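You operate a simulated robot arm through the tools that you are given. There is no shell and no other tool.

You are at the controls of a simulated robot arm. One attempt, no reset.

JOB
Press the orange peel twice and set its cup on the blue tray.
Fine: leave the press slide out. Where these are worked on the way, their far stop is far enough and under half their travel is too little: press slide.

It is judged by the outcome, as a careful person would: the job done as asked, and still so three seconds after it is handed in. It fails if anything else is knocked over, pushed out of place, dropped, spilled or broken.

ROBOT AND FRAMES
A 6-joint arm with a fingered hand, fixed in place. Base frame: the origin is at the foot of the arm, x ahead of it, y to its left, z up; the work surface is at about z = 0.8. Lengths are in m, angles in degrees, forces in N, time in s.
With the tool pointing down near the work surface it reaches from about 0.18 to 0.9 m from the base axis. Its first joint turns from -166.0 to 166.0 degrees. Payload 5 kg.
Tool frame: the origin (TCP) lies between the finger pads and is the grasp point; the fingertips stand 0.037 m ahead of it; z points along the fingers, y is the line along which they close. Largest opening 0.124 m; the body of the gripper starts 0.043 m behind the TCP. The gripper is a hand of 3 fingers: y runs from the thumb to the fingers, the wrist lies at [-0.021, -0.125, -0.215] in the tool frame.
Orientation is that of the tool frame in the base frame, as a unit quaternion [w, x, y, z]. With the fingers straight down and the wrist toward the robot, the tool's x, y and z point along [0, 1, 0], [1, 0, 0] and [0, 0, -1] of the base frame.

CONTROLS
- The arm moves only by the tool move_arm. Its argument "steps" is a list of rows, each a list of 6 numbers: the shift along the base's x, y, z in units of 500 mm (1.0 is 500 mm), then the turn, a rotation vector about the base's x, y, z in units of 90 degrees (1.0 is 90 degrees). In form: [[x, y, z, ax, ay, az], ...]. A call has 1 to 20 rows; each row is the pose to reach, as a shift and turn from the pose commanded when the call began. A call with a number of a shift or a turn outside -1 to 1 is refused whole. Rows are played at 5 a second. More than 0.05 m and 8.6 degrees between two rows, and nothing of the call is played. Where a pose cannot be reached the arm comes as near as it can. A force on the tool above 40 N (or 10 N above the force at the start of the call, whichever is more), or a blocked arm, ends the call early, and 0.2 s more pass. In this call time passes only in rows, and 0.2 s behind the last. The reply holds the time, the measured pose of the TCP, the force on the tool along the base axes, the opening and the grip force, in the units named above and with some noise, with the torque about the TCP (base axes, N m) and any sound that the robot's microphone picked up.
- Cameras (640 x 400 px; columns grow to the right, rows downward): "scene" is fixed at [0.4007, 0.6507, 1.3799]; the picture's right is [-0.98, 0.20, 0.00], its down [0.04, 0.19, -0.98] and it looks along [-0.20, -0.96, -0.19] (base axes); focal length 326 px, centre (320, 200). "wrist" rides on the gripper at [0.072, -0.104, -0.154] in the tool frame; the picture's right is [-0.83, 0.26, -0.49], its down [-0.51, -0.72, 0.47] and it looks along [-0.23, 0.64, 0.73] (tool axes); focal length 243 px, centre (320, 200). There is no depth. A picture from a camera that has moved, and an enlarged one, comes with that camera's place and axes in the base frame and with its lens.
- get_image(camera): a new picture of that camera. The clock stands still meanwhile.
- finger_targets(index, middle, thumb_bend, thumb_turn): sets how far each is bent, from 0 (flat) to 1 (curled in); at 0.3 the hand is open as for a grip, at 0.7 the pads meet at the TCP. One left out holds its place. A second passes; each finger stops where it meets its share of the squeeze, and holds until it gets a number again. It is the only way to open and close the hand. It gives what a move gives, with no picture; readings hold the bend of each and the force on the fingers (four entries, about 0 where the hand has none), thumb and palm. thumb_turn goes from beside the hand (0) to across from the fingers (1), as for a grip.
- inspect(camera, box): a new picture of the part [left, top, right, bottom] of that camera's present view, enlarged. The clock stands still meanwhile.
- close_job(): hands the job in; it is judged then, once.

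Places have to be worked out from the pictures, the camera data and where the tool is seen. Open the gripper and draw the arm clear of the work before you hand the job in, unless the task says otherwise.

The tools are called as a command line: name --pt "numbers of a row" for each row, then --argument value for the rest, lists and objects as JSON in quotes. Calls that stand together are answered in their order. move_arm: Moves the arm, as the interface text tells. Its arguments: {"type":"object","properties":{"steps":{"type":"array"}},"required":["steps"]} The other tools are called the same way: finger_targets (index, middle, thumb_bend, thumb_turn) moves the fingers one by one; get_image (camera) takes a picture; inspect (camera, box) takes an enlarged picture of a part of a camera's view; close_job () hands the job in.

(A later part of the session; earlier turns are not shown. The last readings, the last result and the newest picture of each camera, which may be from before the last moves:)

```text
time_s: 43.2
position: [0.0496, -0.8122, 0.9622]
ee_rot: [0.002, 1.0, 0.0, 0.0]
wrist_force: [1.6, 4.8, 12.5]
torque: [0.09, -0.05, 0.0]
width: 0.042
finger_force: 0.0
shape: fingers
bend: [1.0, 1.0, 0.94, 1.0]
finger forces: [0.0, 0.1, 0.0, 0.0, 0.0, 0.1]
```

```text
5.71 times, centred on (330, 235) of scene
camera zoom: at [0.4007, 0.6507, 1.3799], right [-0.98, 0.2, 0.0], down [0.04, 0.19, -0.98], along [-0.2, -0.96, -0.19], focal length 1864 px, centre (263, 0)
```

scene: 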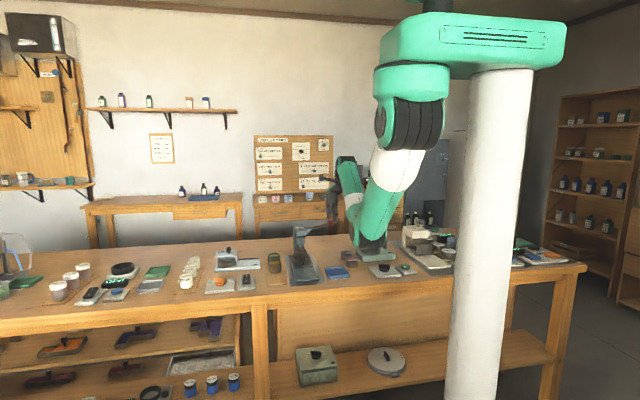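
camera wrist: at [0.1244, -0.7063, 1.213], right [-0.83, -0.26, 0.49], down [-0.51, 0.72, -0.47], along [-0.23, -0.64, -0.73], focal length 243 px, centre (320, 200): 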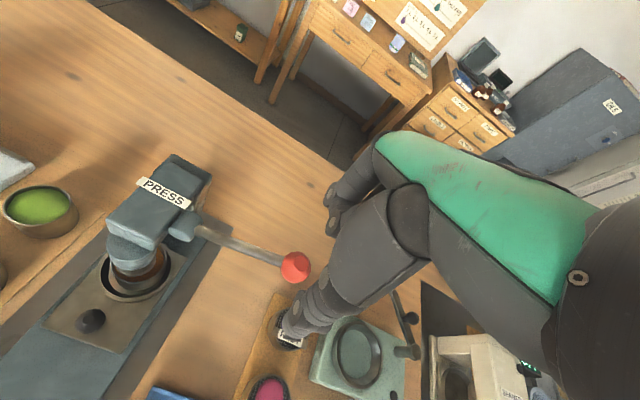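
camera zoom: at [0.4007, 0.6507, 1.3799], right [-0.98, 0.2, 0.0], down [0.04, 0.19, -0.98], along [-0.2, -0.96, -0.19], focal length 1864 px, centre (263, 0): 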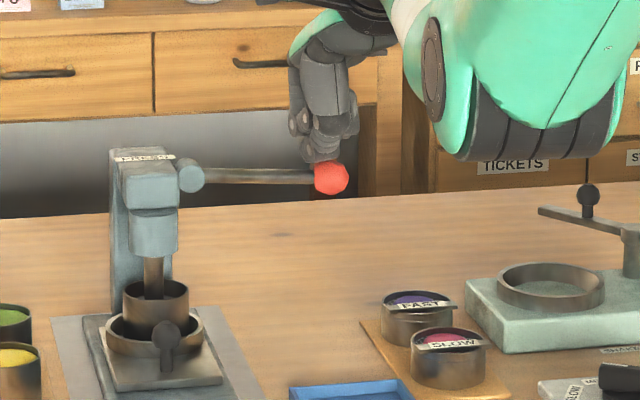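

The lever is now about level, at 12.5 N, with the ram down in the cup. I'll keep pressing along the arc, nudging -y a little to stay centred on the ball.

move_arm --pt "0 -0.004 -0.02 0 0 0" --pt "0.003 -0.006 -0.04 0 0 0" --pt "0.007 -0.008 -0.058 0 0 0"

inspect --camera "wrist" --box '[220, 120, 460, 360]'

inspect --camera "scene" --box '[290, 200, 370, 270]'

```text
time_s: 43.7
position: [0.052, -0.8203, 0.9612]
ee_rot: [0.01, 1.0, 0.001, 0.002]
wrist_force: [3.2, -4.3, 6.2]
torque: [-0.03, 0.01, -0.03]
width: 0.0419
finger_force: 0.0
shape: fingers
bend: [1.0, 1.0, 0.95, 1.0]
finger forces: [0.0, 0.0, 0.0, 0.0, 0.0, 0.0]
stopped in row 2: the force on the tool passed its limit at 46 N (the readings are from after the stop); the commanded pose is now the measured one
```

```text
1.67 times, centred on (340, 240) of wrist
camera zoom: at [0.1237, -0.7136, 1.1124], right [-0.83, -0.25, 0.49], down [-0.51, 0.71, -0.49], along [-0.23, -0.66, -0.72], focal length 404 px, centre (287, 133)
```

zoom: 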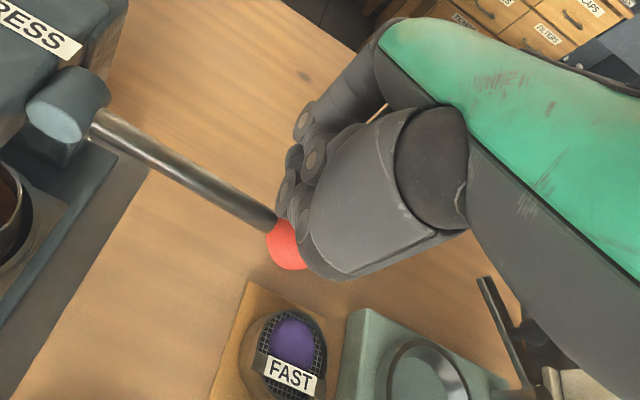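

```text
5.71 times, centred on (330, 235) of scene
camera zoom: at [0.4007, 0.6507, 1.3799], right [-0.98, 0.2, 0.0], down [0.04, 0.19, -0.98], along [-0.2, -0.96, -0.19], focal length 1864 px, centre (263, 0)
```

zoom: 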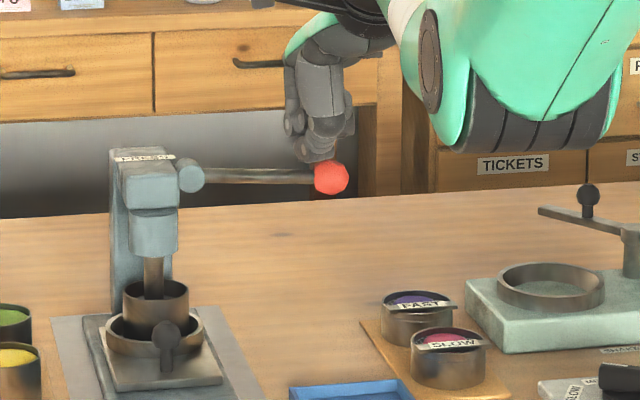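

The force hit the limit with the lever level and the ball about 43 mm below its start, so that is the bottom stop and one full press. I'll rise straight up and let the lever spring fully back.

move_arm --pt "0 0 0.03 0 0 0" --pt "0 0.004 0.06 0 0 0" --pt "0 0.008 0.09 0 0 0" --pt "0 0.01 0.12 0 0 0"

get_image --camera "wrist"

inspect --camera "scene" --box '[290, 200, 370, 270]'

inspect --camera "wrist" --box '[60, 200, 220, 360]'

```text
time_s: 44.7
position: [0.051, -0.8126, 1.0171]
ee_rot: [0.007, 1.0, 0.001, 0.001]
wrist_force: [0.3, -0.3, -0.2]
torque: [-0.01, -0.01, 0.02]
width: 0.0422
finger_force: 0.1
shape: fingers
bend: [1.0, 1.0, 0.95, 1.0]
finger forces: [0.0, 0.1, 0.0, 0.1, 0.0, 0.0]
```

```text
taken
camera wrist: at [0.1233, -0.7071, 1.1711], right [-0.83, -0.26, 0.49], down [-0.51, 0.71, -0.48], along [-0.23, -0.65, -0.72], focal length 243 px, centre (320, 200)
```

wrist: 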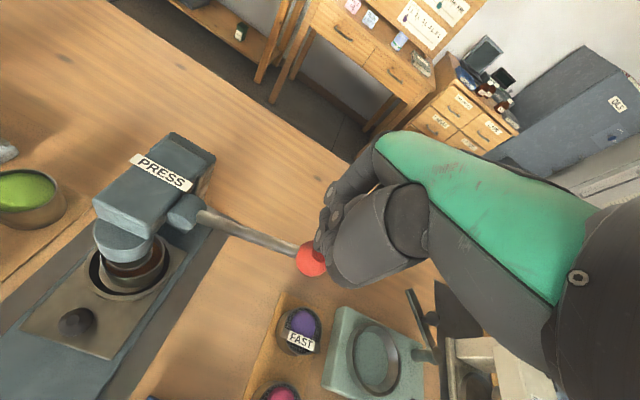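

```text
5.71 times, centred on (330, 235) of scene
camera zoom: at [0.4007, 0.6507, 1.3799], right [-0.98, 0.2, 0.0], down [0.04, 0.19, -0.98], along [-0.2, -0.96, -0.19], focal length 1864 px, centre (263, 0)
```

zoom: 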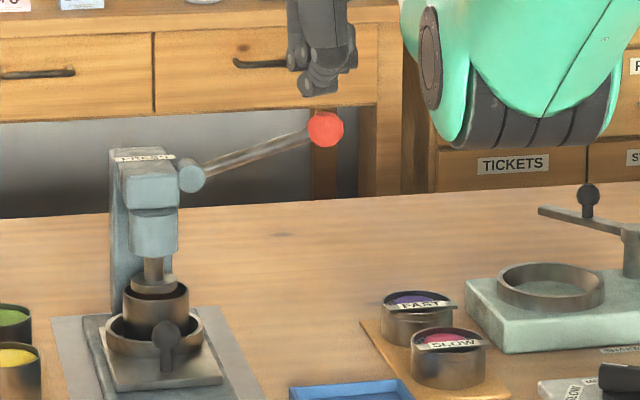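

```text
2.50 times, centred on (140, 280) of wrist
camera zoom: at [0.1233, -0.7071, 1.1711], right [-0.83, -0.26, 0.49], down [-0.51, 0.71, -0.48], along [-0.23, -0.65, -0.72], focal length 606 px, centre (770, 0)
```

zoom: 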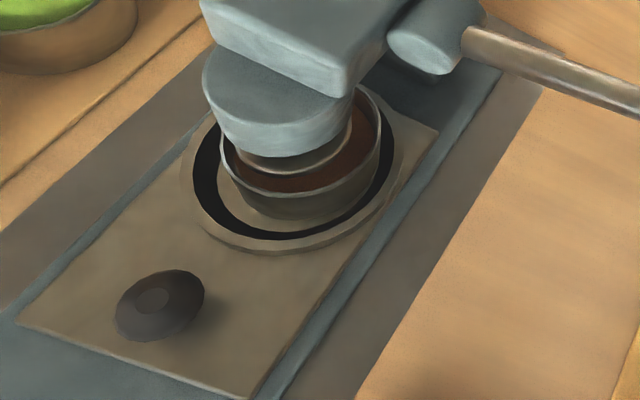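

The lever is fully back up. The peel now looks lower and darker than before, and I'm not certain whether my earlier slipped pull also counted. I'll return to the same pose I viewed from before this press (TCP 0.051, -0.810, 1.058) and compare the cup contents.

move_arm --pt "0 0.003 0.04 0 0 0" --pt "0 0.005 0.083 0 0 0"

get_image --camera "wrist"

inspect --camera "wrist" --box '[220, 120, 460, 360]'

inspect --camera "scene" --box '[270, 140, 390, 270]'

inspect --camera "scene" --box '[290, 230, 340, 275]'

inspect --camera "wrist" --box '[80, 210, 200, 330]'

```text
time_s: 45.3
position: [0.0511, -0.8099, 1.0584]
ee_rot: [0.006, 1.0, 0.001, 0.002]
wrist_force: [0.4, -0.5, 0.6]
torque: [0.0, 0.01, -0.02]
width: 0.0419
finger_force: 0.0
shape: fingers
bend: [1.0, 1.0, 0.95, 1.0]
finger forces: [0.0, 0.1, 0.0, 0.0, 0.1, 0.0]
```

```text
taken
camera wrist: at [0.1237, -0.7045, 1.2117], right [-0.83, -0.26, 0.49], down [-0.51, 0.71, -0.48], along [-0.23, -0.65, -0.72], focal length 243 px, centre (320, 200)
```

wrist: 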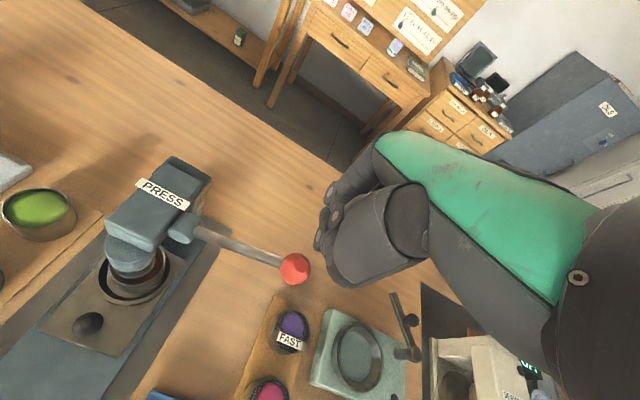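

```text
1.67 times, centred on (340, 240) of wrist
camera zoom: at [0.1237, -0.7045, 1.2117], right [-0.83, -0.26, 0.49], down [-0.51, 0.71, -0.48], along [-0.23, -0.65, -0.72], focal length 404 px, centre (287, 133)
```

zoom: 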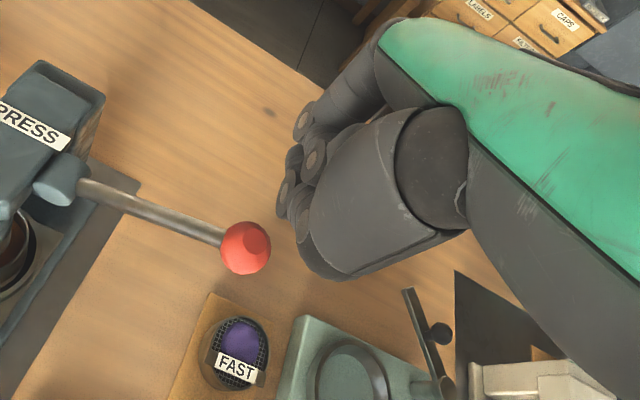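

```text
3.08 times, centred on (330, 205) of scene
camera zoom: at [0.4007, 0.6507, 1.3799], right [-0.98, 0.2, 0.0], down [0.04, 0.19, -0.98], along [-0.2, -0.96, -0.19], focal length 1004 px, centre (289, 185)
```

zoom: 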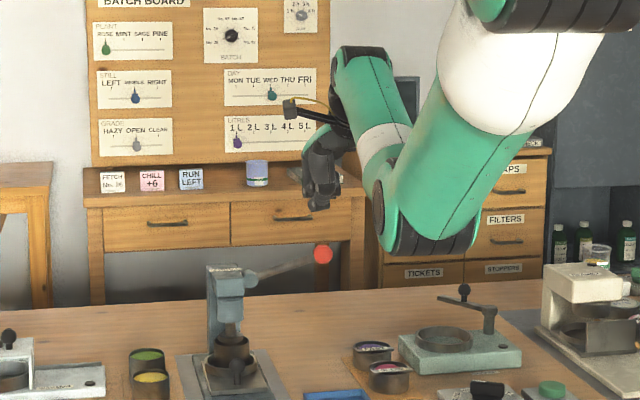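

```text
8.89 times, centred on (315, 252) of scene
camera zoom: at [0.4007, 0.6507, 1.3799], right [-0.98, 0.2, 0.0], down [0.04, 0.19, -0.98], along [-0.2, -0.96, -0.19], focal length 2900 px, centre (364, -267)
```

zoom: 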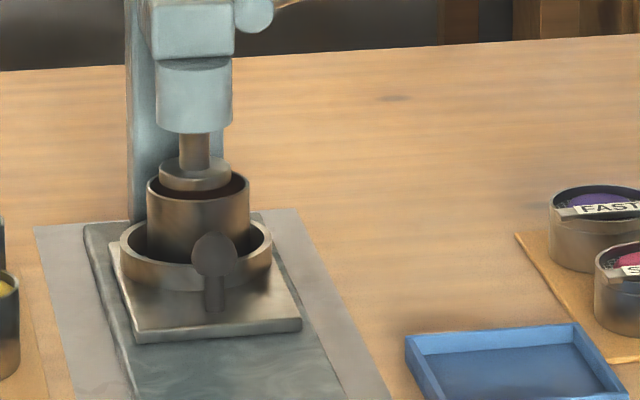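

```text
3.33 times, centred on (140, 270) of wrist
camera zoom: at [0.1237, -0.7045, 1.2117], right [-0.83, -0.26, 0.49], down [-0.51, 0.71, -0.48], along [-0.23, -0.65, -0.72], focal length 809 px, centre (920, -33)
```

zoom: 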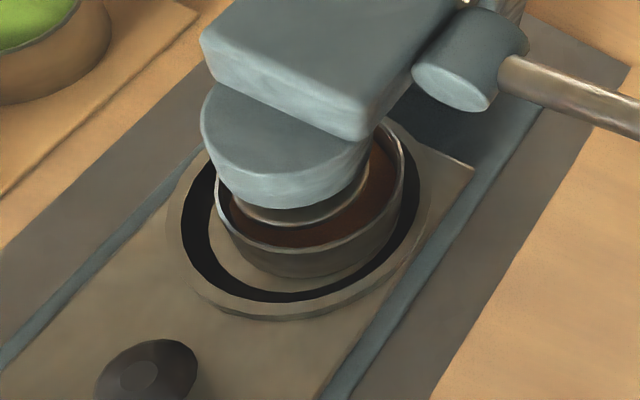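

I can't tell from these views whether the slipped pull counted, and an extra or missing press would matter. The slide has to come out anyway and may be left out, so I'll pull it out and judge the peel's level and colour in full light. First I'll open the fingers and go back to yaw 0 at this height.

finger_targets --index 0.5 --middle 0.5 --thumb_bend 0.5

move_arm --pt "0.018 0.04 0 0 0 0.0833" --pt "0.037 0.08 0 0 0 0.1667" --pt "0.056 0.115 0 0 0 0.25" --pt "0.075 0.15 0 0 0 0.3333" --pt "0.094 0.18 0 0 0 0.4167" --pt "0.112 0.21 0 0 0 0.5" --pt "0.131 0.24 0 0 0 0.5833" --pt "0.15 0.27 0 0 0 0.6667" --pt "0.169 0.3 0 0 0 0.75" --pt "0.188 0.33 0 0 0 0.8333" --pt "0.206 0.355 0 0 0 0.9167" --pt "0.225 0.38 0 0 0 1.0"

get_image --camera "wrist"

```text
time_s: 46.3
position: [0.0513, -0.8108, 1.0586]
ee_rot: [0.007, 1.0, 0.0, 0.002]
wrist_force: [0.5, -0.8, 0.9]
torque: [-0.04, 0.0, 0.0]
width: 0.067
finger_force: 0.0
shape: fingers
bend: [0.5, 0.5, 0.5, 1.0]
finger forces: [0.0, 0.0, 0.1, 0.0, 0.0, 0.1]
```

```text
time_s: 48.9
position: [0.1609, -0.6229, 1.0596]
ee_rot: [0.005, 0.706, 0.708, 0.007]
wrist_force: [0.4, -0.7, -0.6]
torque: [-0.03, 0.0, -0.01]
width: 0.067
finger_force: 0.0
shape: fingers
bend: [0.5, 0.5, 0.5, 1.0]
finger forces: [0.1, 0.0, 0.1, 0.0, 0.0, 0.0]
```

```text
taken
camera wrist: at [0.0558, -0.5517, 1.2122], right [0.26, -0.83, 0.49], down [-0.71, -0.51, -0.48], along [0.65, -0.23, -0.72], focal length 243 px, centre (320, 200)
```

wrist: 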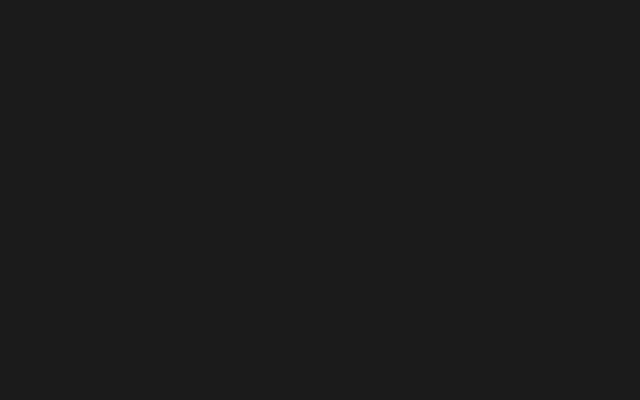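

The wrist picture came back black. I'll check the scene camera and retake the wrist picture.

get_image --camera "scene"

get_image --camera "wrist"

inspect --camera "scene" --box '[270, 120, 430, 280]'

```text
taken
```

scene: 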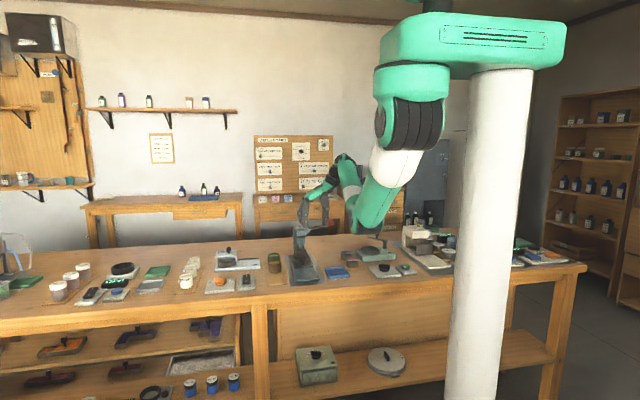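

```text
taken
camera wrist: at [0.0558, -0.5517, 1.2122], right [0.26, -0.83, 0.49], down [-0.71, -0.51, -0.48], along [0.65, -0.23, -0.72], focal length 243 px, centre (320, 200)
```

wrist: 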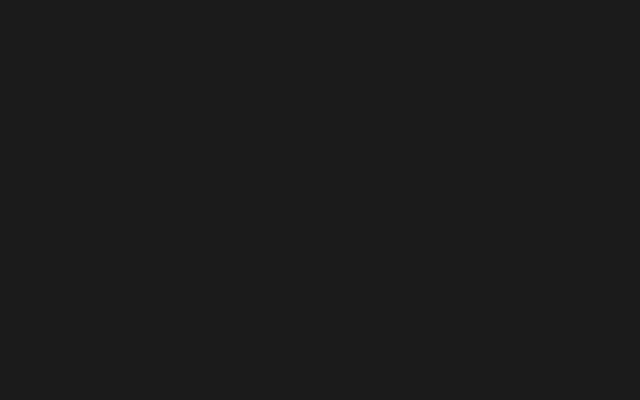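

```text
2.50 times, centred on (350, 200) of scene
camera zoom: at [0.4007, 0.6507, 1.3799], right [-0.98, 0.2, 0.0], down [0.04, 0.19, -0.98], along [-0.2, -0.96, -0.19], focal length 816 px, centre (245, 200)
```

zoom: 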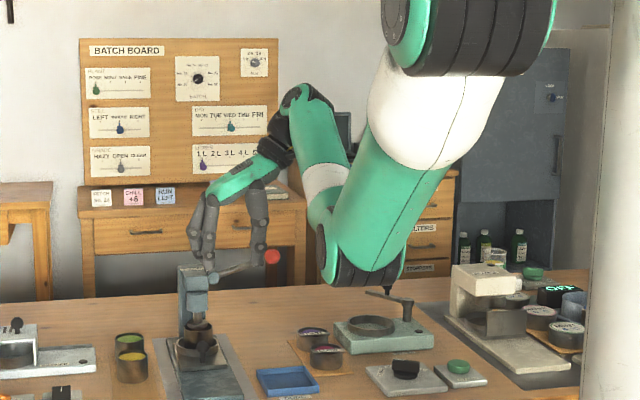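

The forearm just blocks the wrist camera in this pose, and the scene is undisturbed. I'll tilt the hand back to the -30 degree attitude and move in front of the knob, which should now be at about (0.2015, -0.716, 0.845).

move_arm --pt "0.016 0.01 -0.03 -0.0667 0 0" --pt "0.032 0.02 -0.06 -0.1333 0 0" --pt "0.048 0.03 -0.09 -0.2 0 0" --pt "0.064 0.03 -0.12 -0.2667 0 0" --pt "0.08 0.03 -0.15 -0.3333 0 0"

get_image --camera "wrist"

inspect --camera "scene" --box '[280, 190, 380, 280]'

```text
time_s: 50.1
position: [0.2016, -0.6068, 0.9844]
ee_rot: [0.188, 0.681, 0.685, -0.178]
wrist_force: [-0.5, 1.0, 0.0]
torque: [0.0, -0.01, -0.02]
width: 0.0672
finger_force: 0.0
shape: fingers
bend: [0.5, 0.5, 0.5, 1.0]
finger forces: [0.0, 0.0, 0.0, 0.0, 0.0, 0.1]
```

```text
taken
camera wrist: at [0.0963, -0.4689, 1.0806], right [0.26, -0.47, 0.84], down [-0.71, -0.68, -0.16], along [0.65, -0.56, -0.51], focal length 243 px, centre (320, 200)
```

wrist: 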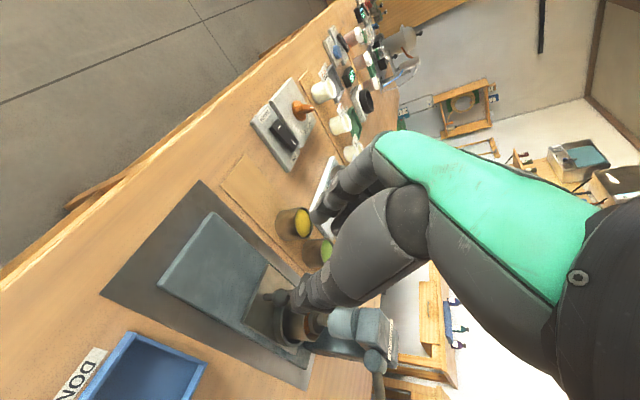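

```text
4.44 times, centred on (330, 235) of scene
camera zoom: at [0.4007, 0.6507, 1.3799], right [-0.98, 0.2, 0.0], down [0.04, 0.19, -0.98], along [-0.2, -0.96, -0.19], focal length 1450 px, centre (276, 44)
```

zoom: 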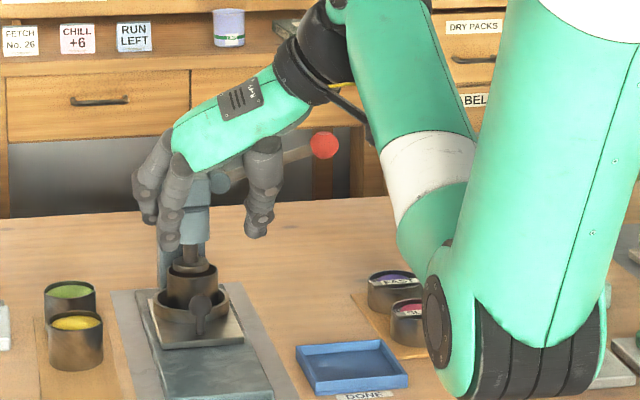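

The pose is good and the knob reads at y of about -0.717. I'll move to just in front of it along the finger direction.

move_arm --pt "-0.001 -0.04 -0.03 0 0 0" --pt "-0.002 -0.08 -0.07 0 0 0" --pt "-0.003 -0.122 -0.118 0 0 0" --pt "-0.003 -0.142 -0.152 0 0 0" --pt "-0.003 -0.162 -0.186 0 0 0"

inspect --camera "wrist" --box '[230, 160, 390, 320]'

inspect --camera "scene" --box '[285, 215, 355, 275]'

```text
time_s: 51.3
position: [0.2005, -0.6876, 0.8908]
ee_rot: [0.188, 0.682, 0.685, -0.176]
wrist_force: [-0.1, 0.3, 0.1]
torque: [-0.02, 0.02, -0.01]
width: 0.0667
finger_force: 0.1
shape: fingers
bend: [0.5, 0.5, 0.5, 1.0]
finger forces: [0.0, 0.0, 0.0, 0.1, 0.1, 0.1]
```

```text
2.50 times, centred on (310, 240) of wrist
camera zoom: at [0.0951, -0.5502, 0.987], right [0.26, -0.47, 0.84], down [-0.71, -0.68, -0.17], along [0.65, -0.56, -0.51], focal length 606 px, centre (345, 100)
```

zoom: 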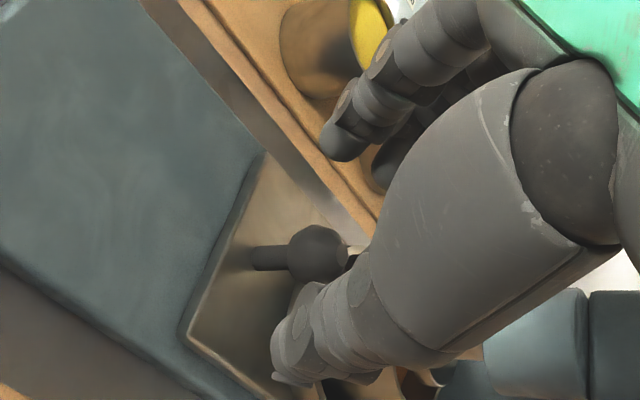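

```text
6.67 times, centred on (320, 245) of scene
camera zoom: at [0.4007, 0.6507, 1.3799], right [-0.98, 0.2, 0.0], down [0.04, 0.19, -0.98], along [-0.2, -0.96, -0.19], focal length 2175 px, centre (320, -100)
```

zoom: 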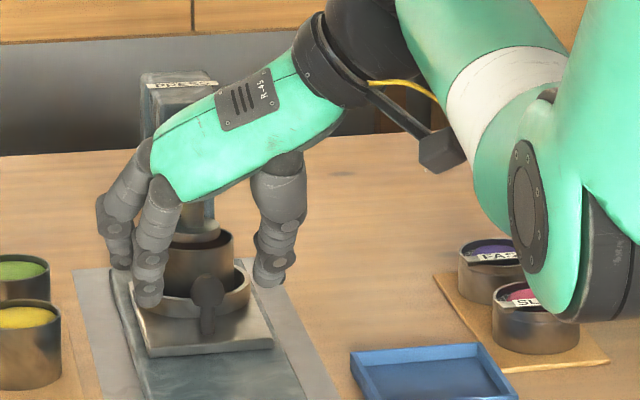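

The knob lies between the thumb and fingers, about 3 cm ahead of the TCP. I'll advance to the same relative grip as before and close on it.

move_arm --pt "0 -0.012 -0.02 0 0 0" --pt "0 -0.024 -0.038 0 0 0" --pt "0 -0.031 -0.05 0 0 0"

finger_targets --index 0.72 --middle 0.72 --thumb_bend 0.7

inspect --camera "wrist" --box '[230, 160, 390, 320]'

inspect --camera "scene" --box '[285, 215, 355, 275]'

```text
time_s: 52.1
position: [0.1995, -0.7024, 0.8662]
ee_rot: [0.187, 0.682, 0.685, -0.176]
wrist_force: [0.4, 0.2, -0.6]
torque: [0.0, 0.01, 0.02]
width: 0.0671
finger_force: 0.0
shape: fingers
bend: [0.5, 0.5, 0.5, 1.0]
finger forces: [0.1, 0.0, 0.0, 0.0, 0.0, 0.0]
```

```text
time_s: 53.1
position: [0.2001, -0.7027, 0.8656]
ee_rot: [0.186, 0.682, 0.685, -0.177]
wrist_force: [1.3, -1.8, -7.0]
torque: [0.07, 0.02, 0.0]
width: 0.0188
finger_force: 9.9
shape: fingers
bend: [0.71, 0.71, 0.65, 1.0]
finger forces: [8.3, 3.9, 0.0, 0.0, 7.3, 0.0]
```

```text
2.50 times, centred on (310, 240) of wrist
camera zoom: at [0.0948, -0.5651, 0.962], right [0.26, -0.47, 0.84], down [-0.71, -0.68, -0.17], along [0.65, -0.56, -0.51], focal length 606 px, centre (345, 100)
```

zoom: 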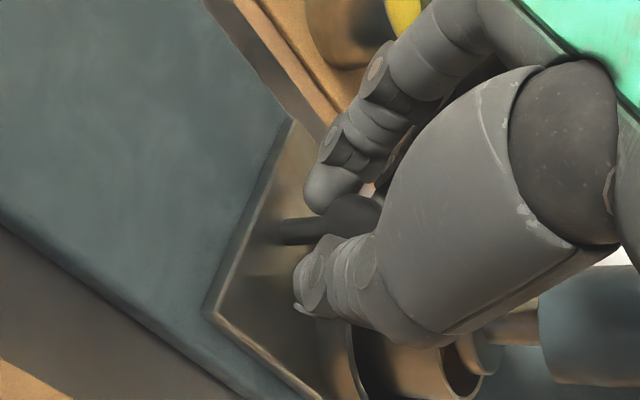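

```text
6.67 times, centred on (320, 245) of scene
camera zoom: at [0.4007, 0.6507, 1.3799], right [-0.98, 0.2, 0.0], down [0.04, 0.19, -0.98], along [-0.2, -0.96, -0.19], focal length 2175 px, centre (320, -100)
```

zoom: 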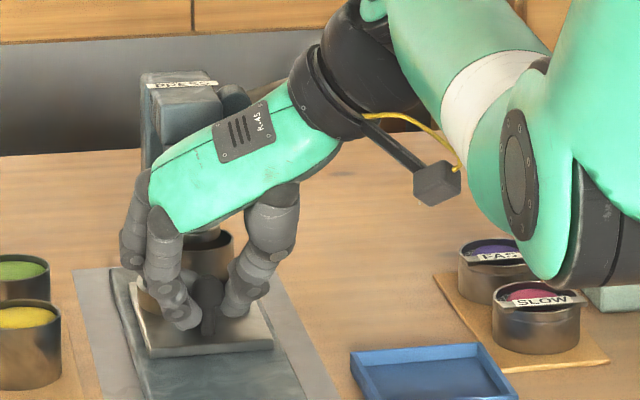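

I have a firm grip on the knob. I'll pull the slide out smoothly toward its outer stop.

move_arm --pt "0 0.01 0 0 0 0" --pt "0 0.03 0 0 0 0" --pt "0 0.05 0 0 0 0" --pt "0 0.07 0 0 0 0" --pt "0 0.09 0 0 0 0" --pt "0 0.11 0 0 0 0" --pt "0 0.13 0 0 0 0" --pt "0 0.15 0 0 0 0" --pt "0 0.17 0 0 0 0" --pt "0 0.19 0 0 0 0" --pt "0 0.21 0 0 0 0" --pt "0 0.23 0 0 0 0" --pt "0 0.25 0 0 0 0" --pt "0 0.262 0 0 0 0"

inspect --camera "scene" --box '[285, 215, 355, 285]'

inspect --camera "wrist" --box '[230, 200, 430, 400]'

```text
time_s: 56.1
position: [0.2017, -0.572, 0.8653]
ee_rot: [0.186, 0.681, 0.685, -0.178]
wrist_force: [-1.0, 0.9, -10.1]
torque: [0.15, 0.08, -0.06]
width: 0.019
finger_force: 10.3
shape: fingers
bend: [0.71, 0.71, 0.65, 1.0]
finger forces: [9.0, 3.4, 0.0, 0.1, 7.6, 0.0]
```

```text
5.71 times, centred on (320, 250) of scene
camera zoom: at [0.4007, 0.6507, 1.3799], right [-0.98, 0.2, 0.0], down [0.04, 0.19, -0.98], along [-0.2, -0.96, -0.19], focal length 1864 px, centre (320, -86)
```

zoom: 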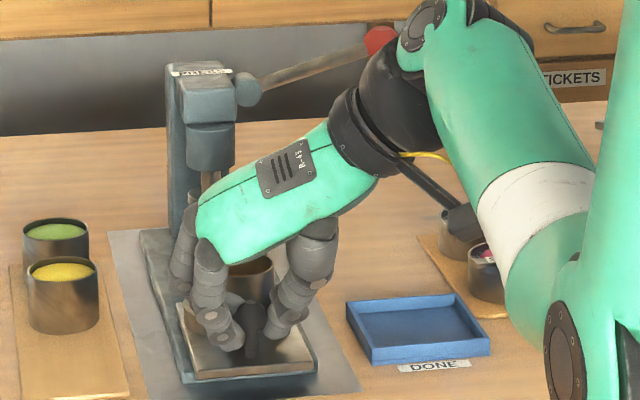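

```text
2.00 times, centred on (330, 300) of wrist
camera zoom: at [0.0955, -0.4343, 0.9625], right [0.26, -0.47, 0.84], down [-0.71, -0.68, -0.17], along [0.65, -0.56, -0.51], focal length 485 px, centre (300, 0)
```

zoom: 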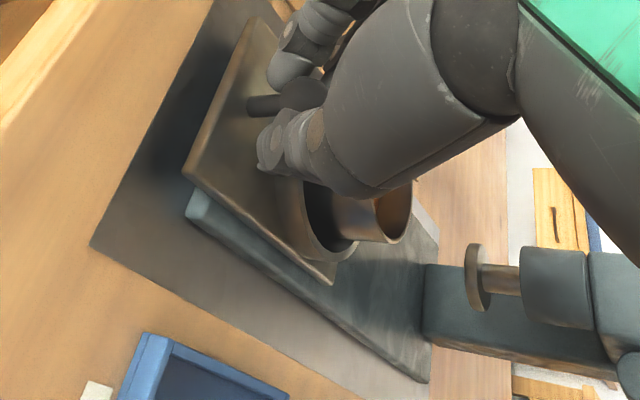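

The slide is out again with the cup in its ring. I'll release the knob, back off, and look into the cup from above.

finger_targets --index 0.5 --middle 0.5 --thumb_bend 0.5

move_arm --pt "0 0.02 0.035 0 0 0" --pt "0 0.05 0.085 0 0 0" --pt "0 0.07 0.15 0 0 0" --pt "0 0.06 0.22 0 0 0" --pt "0 0.02 0.26 0 0 0"

get_image --camera "wrist"

inspect --camera "scene" --box '[290, 230, 340, 280]'

```text
time_s: 57.1
position: [0.2004, -0.5719, 0.8664]
ee_rot: [0.186, 0.682, 0.685, -0.177]
wrist_force: [0.5, -0.5, 0.0]
torque: [0.01, 0.02, -0.02]
width: 0.0666
finger_force: 0.1
shape: fingers
bend: [0.5, 0.5, 0.5, 1.0]
finger forces: [0.0, 0.0, 0.0, 0.1, 0.0, 0.0]
```

```text
time_s: 58.3
position: [0.2019, -0.5618, 0.9963]
ee_rot: [0.187, 0.681, 0.685, -0.177]
wrist_force: [-0.7, -0.4, -0.4]
torque: [0.01, 0.01, -0.02]
width: 0.067
finger_force: 0.1
shape: fingers
bend: [0.5, 0.5, 0.5, 1.0]
finger forces: [0.0, 0.0, 0.0, 0.1, 0.0, 0.0]
```

```text
taken
camera wrist: at [0.0958, -0.424, 1.0933], right [0.26, -0.47, 0.84], down [-0.71, -0.68, -0.17], along [0.65, -0.56, -0.51], focal length 243 px, centre (320, 200)
```

wrist: 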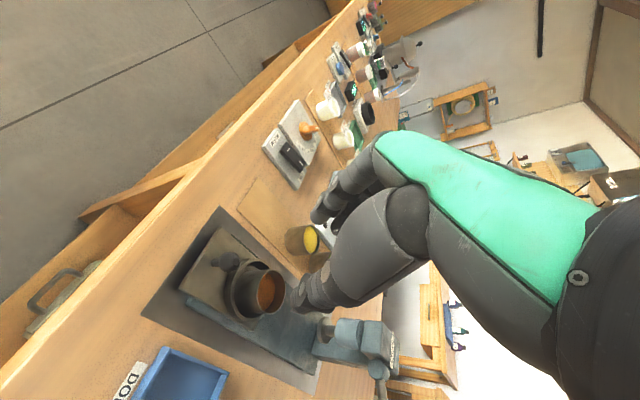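

```text
8.00 times, centred on (315, 255) of scene
camera zoom: at [0.4007, 0.6507, 1.3799], right [-0.98, 0.2, 0.0], down [0.04, 0.19, -0.98], along [-0.2, -0.96, -0.19], focal length 2610 px, centre (360, -240)
```

zoom: 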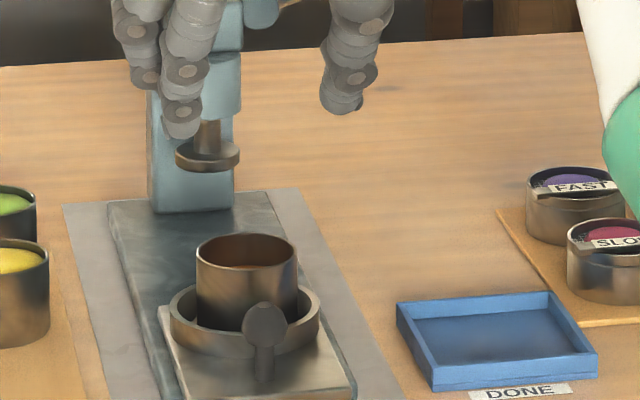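

Now the cup is in open light. I'll zoom in on its contents.

inspect --camera "wrist" --box '[210, 220, 330, 340]'

inspect --camera "scene" --box '[300, 250, 325, 275]'

```text
3.33 times, centred on (270, 280) of wrist
camera zoom: at [0.0958, -0.424, 1.0933], right [0.26, -0.47, 0.84], down [-0.71, -0.68, -0.17], along [0.65, -0.56, -0.51], focal length 809 px, centre (487, -67)
```

zoom: 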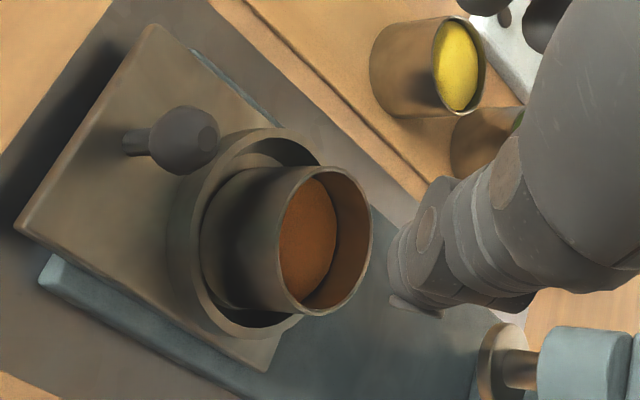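

```text
16.00 times, centred on (312, 262) of scene
camera zoom: at [0.4007, 0.6507, 1.3799], right [-0.98, 0.2, 0.0], down [0.04, 0.19, -0.98], along [-0.2, -0.96, -0.19], focal length 5220 px, centre (440, -800)
```

zoom: 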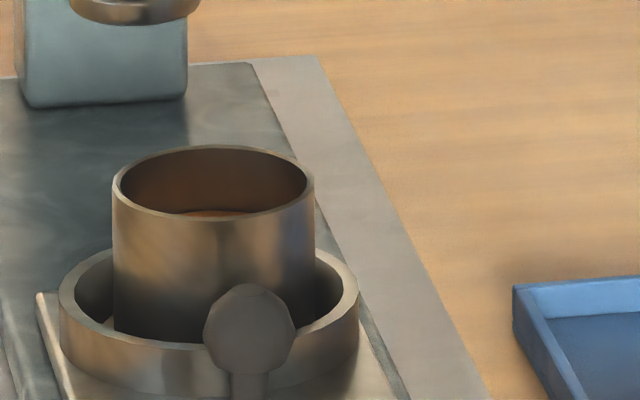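

The peel is clearly pressed down (about 15 mm below the rim against about 5 mm before) and darker, but that alone doesn't give the count. With the slide out, working the lever can't touch the peel. So I can repeat my first slipped grip step by step and see how far the ball got before it escaped. First I'll untilt and rise.

move_arm --pt "-0.016 -0.023 0.025 0.0667 0 0" --pt "-0.032 -0.046 0.05 0.1333 0 0" --pt "-0.048 -0.069 0.075 0.2 0 0" --pt "-0.064 -0.092 0.1 0.2667 0 0" --pt "-0.08 -0.114 0.122 0.3333 0 0"

move_arm --pt "-0.016 -0.01 0 0 0 -0.0833" --pt "-0.033 -0.02 0 0 0 -0.1667" --pt "-0.05 -0.03 0 0 0 -0.25" --pt "-0.066 -0.04 0 0 0 -0.3333" --pt "-0.083 -0.05 0 0 0 -0.4167" --pt "-0.1 -0.06 0 0 0 -0.5" --pt "-0.116 -0.08 0 0 0 -0.5833" --pt "-0.133 -0.1 0 0 0 -0.6667" --pt "-0.15 -0.12 0 0 0 -0.75" --pt "-0.166 -0.14 0 0 0 -0.8333" --pt "-0.183 -0.17 0 0 0 -0.9167" --pt "-0.2 -0.2 0 0 0 -1.0"

finger_targets --index 0.45 --middle 0.45 --thumb_bend 0.45

inspect --camera "scene" --box '[270, 140, 410, 280]'

```text
time_s: 59.5
position: [0.1614, -0.6192, 1.0571]
ee_rot: [0.003, 0.707, 0.708, 0.007]
wrist_force: [-0.5, 0.6, -0.2]
torque: [-0.03, 0.03, 0.01]
width: 0.0671
finger_force: 0.0
shape: fingers
bend: [0.5, 0.5, 0.5, 1.0]
finger forces: [0.0, 0.0, 0.2, 0.0, 0.1, 0.0]
```

```text
time_s: 62.1
position: [0.0619, -0.7185, 1.0572]
ee_rot: [0.007, 1.0, -0.001, 0.002]
wrist_force: [-0.4, -0.5, 0.0]
torque: [0.0, -0.03, 0.0]
width: 0.0672
finger_force: 0.1
shape: fingers
bend: [0.5, 0.5, 0.5, 1.0]
finger forces: [0.0, 0.0, 0.0, 0.0, 0.0, 0.0]
```

```text
time_s: 63.1
position: [0.0624, -0.7184, 1.0558]
ee_rot: [0.007, 1.0, 0.001, 0.002]
wrist_force: [-1.3, 0.2, 0.4]
torque: [0.01, 0.01, 0.03]
width: 0.0821
finger_force: 0.0
shape: fingers
bend: [0.45, 0.45, 0.45, 0.99]
finger forces: [0.0, 0.0, 0.1, 0.1, 0.0, 0.0]
```

```text
2.86 times, centred on (340, 210) of scene
camera zoom: at [0.4007, 0.6507, 1.3799], right [-0.98, 0.2, 0.0], down [0.04, 0.19, -0.98], along [-0.2, -0.96, -0.19], focal length 932 px, centre (263, 171)
```

zoom: 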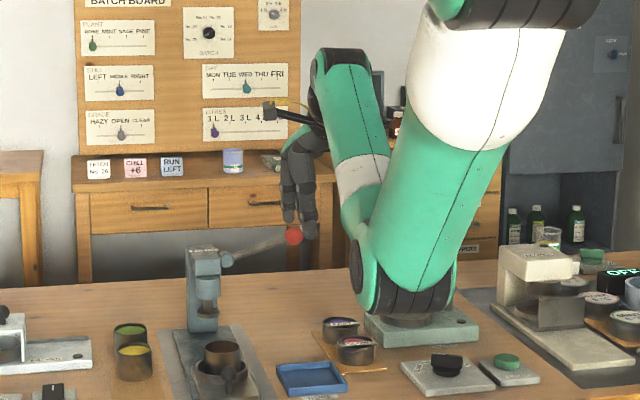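

The slide is out and the lever is free, so I'll go above the ball and descend to the same grip pose as in the first attempt.

move_arm --pt "-0.006 -0.05 0 0.009 0.0025 0" --pt "-0.012 -0.1 0 0.009 0.0025 0" --pt "-0.018 -0.15 0 0.009 0.0025 0" --pt "-0.0236 -0.189 0 0.009 0.0025 0" --pt "-0.0236 -0.189 -0.04 0.009 0.0025 0" --pt "-0.0236 -0.189 -0.08 0.009 0.0025 0" --pt "-0.0236 -0.189 -0.11 0.009 0.0025 0" --pt "-0.0236 -0.189 -0.129 0.009 0.0025 0"

inspect --camera "wrist" --box '[200, 160, 400, 360]'

```text
time_s: 64.9
position: [0.0518, -0.8133, 0.9903]
ee_rot: [0.001, 1.0, 0.0, -0.001]
wrist_force: [-0.2, 0.5, 0.8]
torque: [-0.01, -0.02, 0.04]
width: 0.0823
finger_force: 0.0
shape: fingers
bend: [0.45, 0.45, 0.45, 0.99]
finger forces: [0.0, 0.0, 0.1, 0.1, 0.0, 0.1]
```

```text
2.00 times, centred on (300, 260) of wrist
camera zoom: at [0.1243, -0.7097, 1.1458], right [-0.83, -0.26, 0.49], down [-0.51, 0.72, -0.47], along [-0.23, -0.64, -0.73], focal length 485 px, centre (360, 80)
```

zoom: 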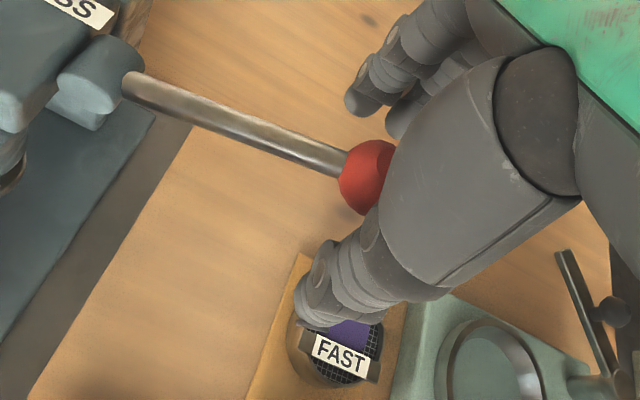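

The pose is within about 1 mm of the earlier one. I'll apply a tiny correction and close exactly as before.

move_arm --pt "-0.0024 -0.001 0.002 0 0 0"

finger_targets --index 0.7 --middle 0.7 --thumb_bend 0.7

move_arm --pt "0 0.008 0 0 0 0" --pt "-0.003 0.008 -0.02 0 0 0" --pt "-0.007 0.008 -0.042 0 0 0"

inspect --camera "wrist" --box '[200, 160, 400, 360]'

inspect --camera "scene" --box '[280, 200, 370, 270]'

```text
time_s: 65.3
position: [0.0512, -0.8135, 0.9923]
ee_rot: [-0.001, 1.0, 0.001, 0.0]
wrist_force: [-0.2, 1.0, 0.6]
torque: [-0.02, 0.0, 0.0]
width: 0.0828
finger_force: 0.0
shape: fingers
bend: [0.45, 0.45, 0.45, 0.99]
finger forces: [0.0, 0.0, 0.0, 0.0, 0.1, 0.0]
```

```text
time_s: 66.3
position: [0.0493, -0.8129, 0.9933]
ee_rot: [-0.001, 1.0, 0.002, -0.001]
wrist_force: [-0.4, 9.8, -4.3]
torque: [0.13, 0.02, 0.04]
width: 0.0213
finger_force: 7.8
shape: fingers
bend: [0.68, 0.7, 0.64, 1.0]
finger forces: [2.1, 0.0, 0.1, 0.0, 11.8, 0.1]
```

```text
time_s: 67.1
position: [0.0463, -0.8096, 0.9732]
ee_rot: [0.001, 1.0, 0.001, 0.0]
wrist_force: [3.4, 3.9, 2.3]
torque: [0.06, -0.05, 0.0]
width: 0.0193
finger_force: 5.8
shape: fingers
bend: [0.68, 0.7, 0.66, 1.0]
finger forces: [3.9, 0.0, 0.0, 0.0, 7.0, 0.1]
```

```text
2.00 times, centred on (300, 260) of wrist
camera zoom: at [0.1188, -0.7064, 1.1266], right [-0.83, -0.26, 0.49], down [-0.51, 0.72, -0.47], along [-0.23, -0.64, -0.73], focal length 485 px, centre (360, 80)
```

zoom: 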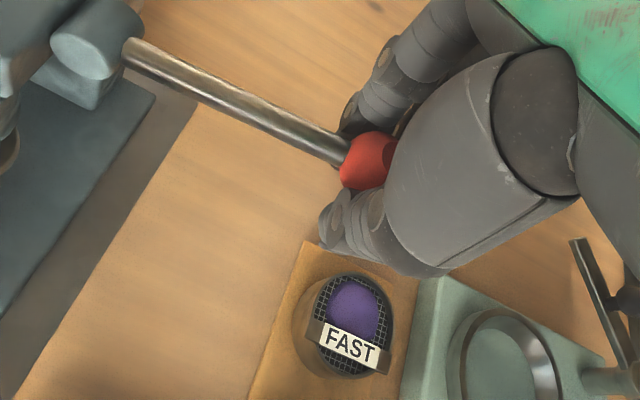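

```text
5.71 times, centred on (325, 235) of scene
camera zoom: at [0.4007, 0.6507, 1.3799], right [-0.98, 0.2, 0.0], down [0.04, 0.19, -0.98], along [-0.2, -0.96, -0.19], focal length 1864 px, centre (291, 0)
```

zoom: 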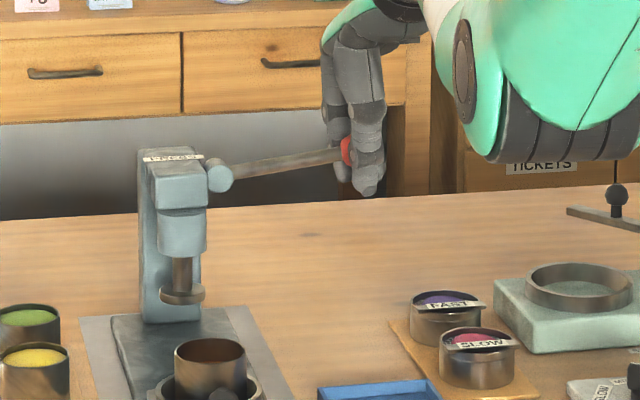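

The readings match the first attempt almost exactly. Now I'll repeat the second half of that pull one row at a time and look at the lever after each.

move_arm --pt "0 0 -0.02 0 0 0"

inspect --camera "scene" --box '[280, 200, 370, 270]'

```text
time_s: 67.5
position: [0.0448, -0.8095, 0.9635]
ee_rot: [0.001, 1.0, 0.001, -0.001]
wrist_force: [2.7, 3.5, 3.7]
torque: [0.06, -0.06, -0.04]
width: 0.0184
finger_force: 4.9
shape: fingers
bend: [0.68, 0.7, 0.66, 1.0]
finger forces: [3.8, 0.1, 0.0, 0.1, 6.7, 0.0]
```

```text
5.71 times, centred on (325, 235) of scene
camera zoom: at [0.4007, 0.6507, 1.3799], right [-0.98, 0.2, 0.0], down [0.04, 0.19, -0.98], along [-0.2, -0.96, -0.19], focal length 1864 px, centre (291, 0)
```

zoom: 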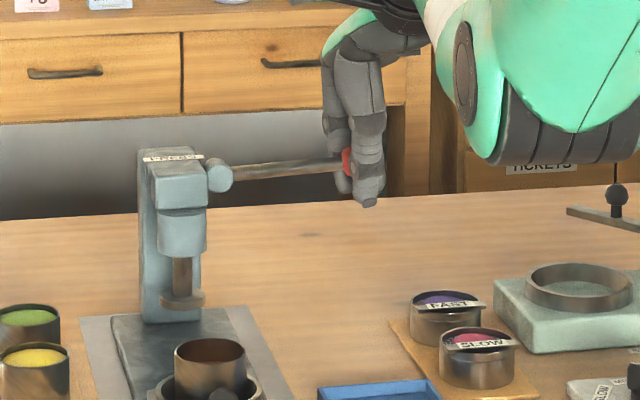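

The lever is at roughly 65–70% of its stroke and the ball is still held. I'll do the next row.

move_arm --pt "0 0 -0.02 0 0 0"

inspect --camera "scene" --box '[280, 200, 370, 270]'

```text
time_s: 67.9
position: [0.0452, -0.8107, 0.9519]
ee_rot: [0.001, 1.0, 0.001, -0.001]
wrist_force: [2.2, 4.3, 4.4]
torque: [0.04, -0.06, 0.01]
width: 0.0176
finger_force: 4.9
shape: fingers
bend: [0.68, 0.7, 0.66, 1.0]
finger forces: [3.6, 0.0, 0.0, 0.1, 7.0, 0.0]
```

```text
5.71 times, centred on (325, 235) of scene
camera zoom: at [0.4007, 0.6507, 1.3799], right [-0.98, 0.2, 0.0], down [0.04, 0.19, -0.98], along [-0.2, -0.96, -0.19], focal length 1864 px, centre (291, 0)
```

zoom: 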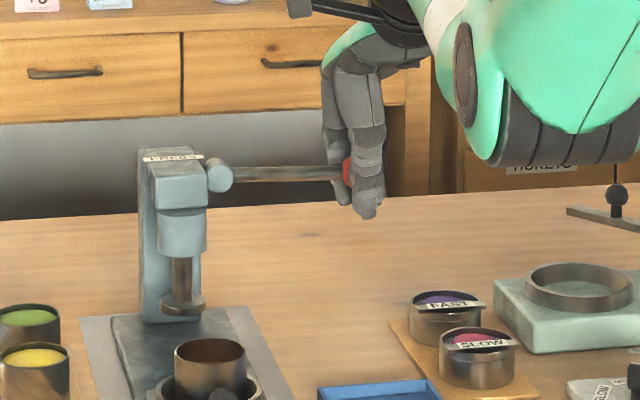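

The lever is now at about 88% with the ball still held. I'll do the third row of the original pull.

move_arm --pt "0.003 0 -0.021 0 0 0"

inspect --camera "scene" --box '[280, 200, 370, 270]'

```text
time_s: 68.3
position: [0.0459, -0.8116, 0.9414]
ee_rot: [0.0, 1.0, 0.001, -0.001]
wrist_force: [-0.5, 8.7, 4.8]
torque: [0.08, 0.02, 0.02]
width: 0.0153
finger_force: 4.7
shape: fingers
bend: [0.69, 0.7, 0.67, 1.0]
finger forces: [1.0, 0.1, 0.1, 0.0, 8.7, 0.1]
```

```text
5.71 times, centred on (325, 235) of scene
camera zoom: at [0.4007, 0.6507, 1.3799], right [-0.98, 0.2, 0.0], down [0.04, 0.19, -0.98], along [-0.2, -0.96, -0.19], focal length 1864 px, centre (291, 0)
```

zoom: 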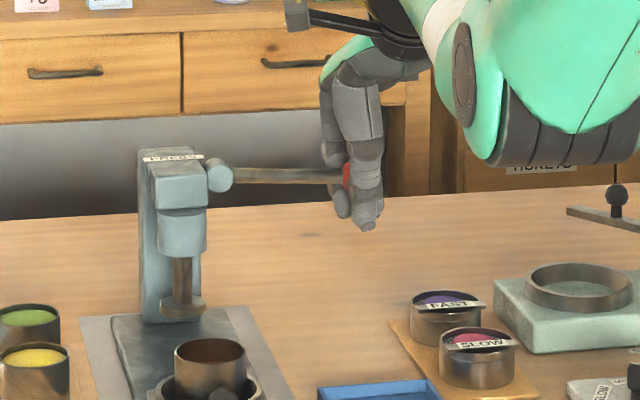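

The repeat shows that the first pull took the lever essentially to its bottom, about 95–100% of the stroke, before the ball slipped out. Together with the peel already looking darker right after that pull, this means it counted. With the fist press, the peel has been pressed exactly twice, so I won't press again. I'll ease the lever back up while holding the ball.

move_arm --pt "-0.002 0 0.02 0 0 0" --pt "-0.003 0 0.04 0 0 0" --pt "-0.003 0 0.06 0 0 0" --pt "0.0 0 0.08 0 0 0" --pt "0.004 0 0.095 0 0 0"

finger_targets --index 0.4 --middle 0.4 --thumb_bend 0.4

inspect --camera "scene" --box '[280, 200, 370, 270]'

inspect --camera "wrist" --box '[200, 160, 400, 360]'

```text
time_s: 69.5
position: [0.047, -0.8097, 0.9886]
ee_rot: [-0.002, 1.0, 0.0, -0.001]
wrist_force: [0.1, 2.8, -9.3]
torque: [0.03, 0.02, 0.02]
width: 0.0179
finger_force: 5.7
shape: fingers
bend: [0.67, 0.7, 0.66, 1.0]
finger forces: [4.2, 0.0, 0.0, 0.0, 7.2, 0.0]
```

```text
time_s: 70.5
position: [0.0486, -0.8095, 0.9897]
ee_rot: [0.0, 1.0, 0.001, -0.001]
wrist_force: [0.4, -0.3, 0.9]
torque: [0.01, 0.0, 0.02]
width: 0.0978
finger_force: 0.2
shape: fingers
bend: [0.4, 0.4, 0.4, 0.99]
finger forces: [0.1, 0.1, 0.1, 0.0, 0.1, 0.1]
```

```text
5.71 times, centred on (325, 235) of scene
camera zoom: at [0.4007, 0.6507, 1.3799], right [-0.98, 0.2, 0.0], down [0.04, 0.19, -0.98], along [-0.2, -0.96, -0.19], focal length 1864 px, centre (291, 0)
```

zoom: 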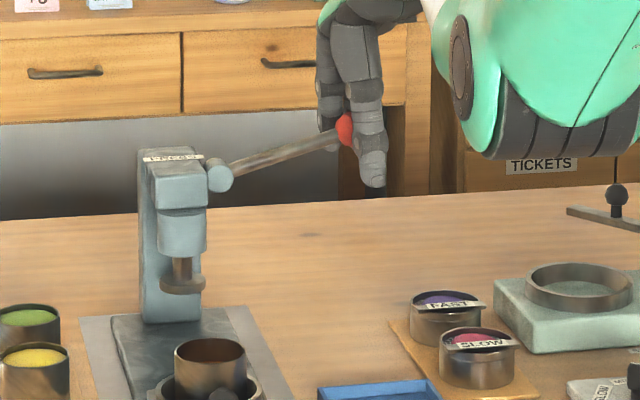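

```text
2.00 times, centred on (300, 260) of wrist
camera zoom: at [0.1219, -0.7063, 1.1437], right [-0.83, -0.26, 0.49], down [-0.51, 0.72, -0.47], along [-0.23, -0.64, -0.73], focal length 485 px, centre (360, 80)
```

zoom: 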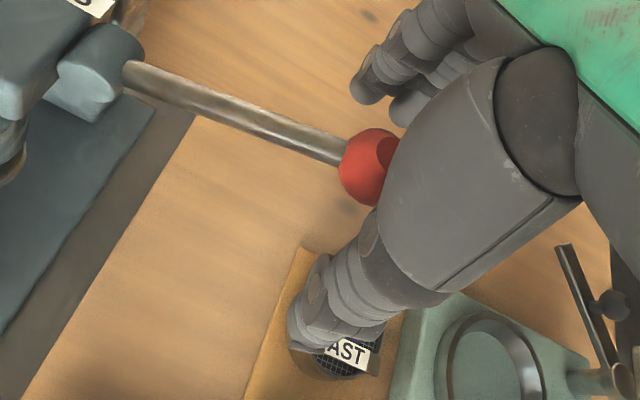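

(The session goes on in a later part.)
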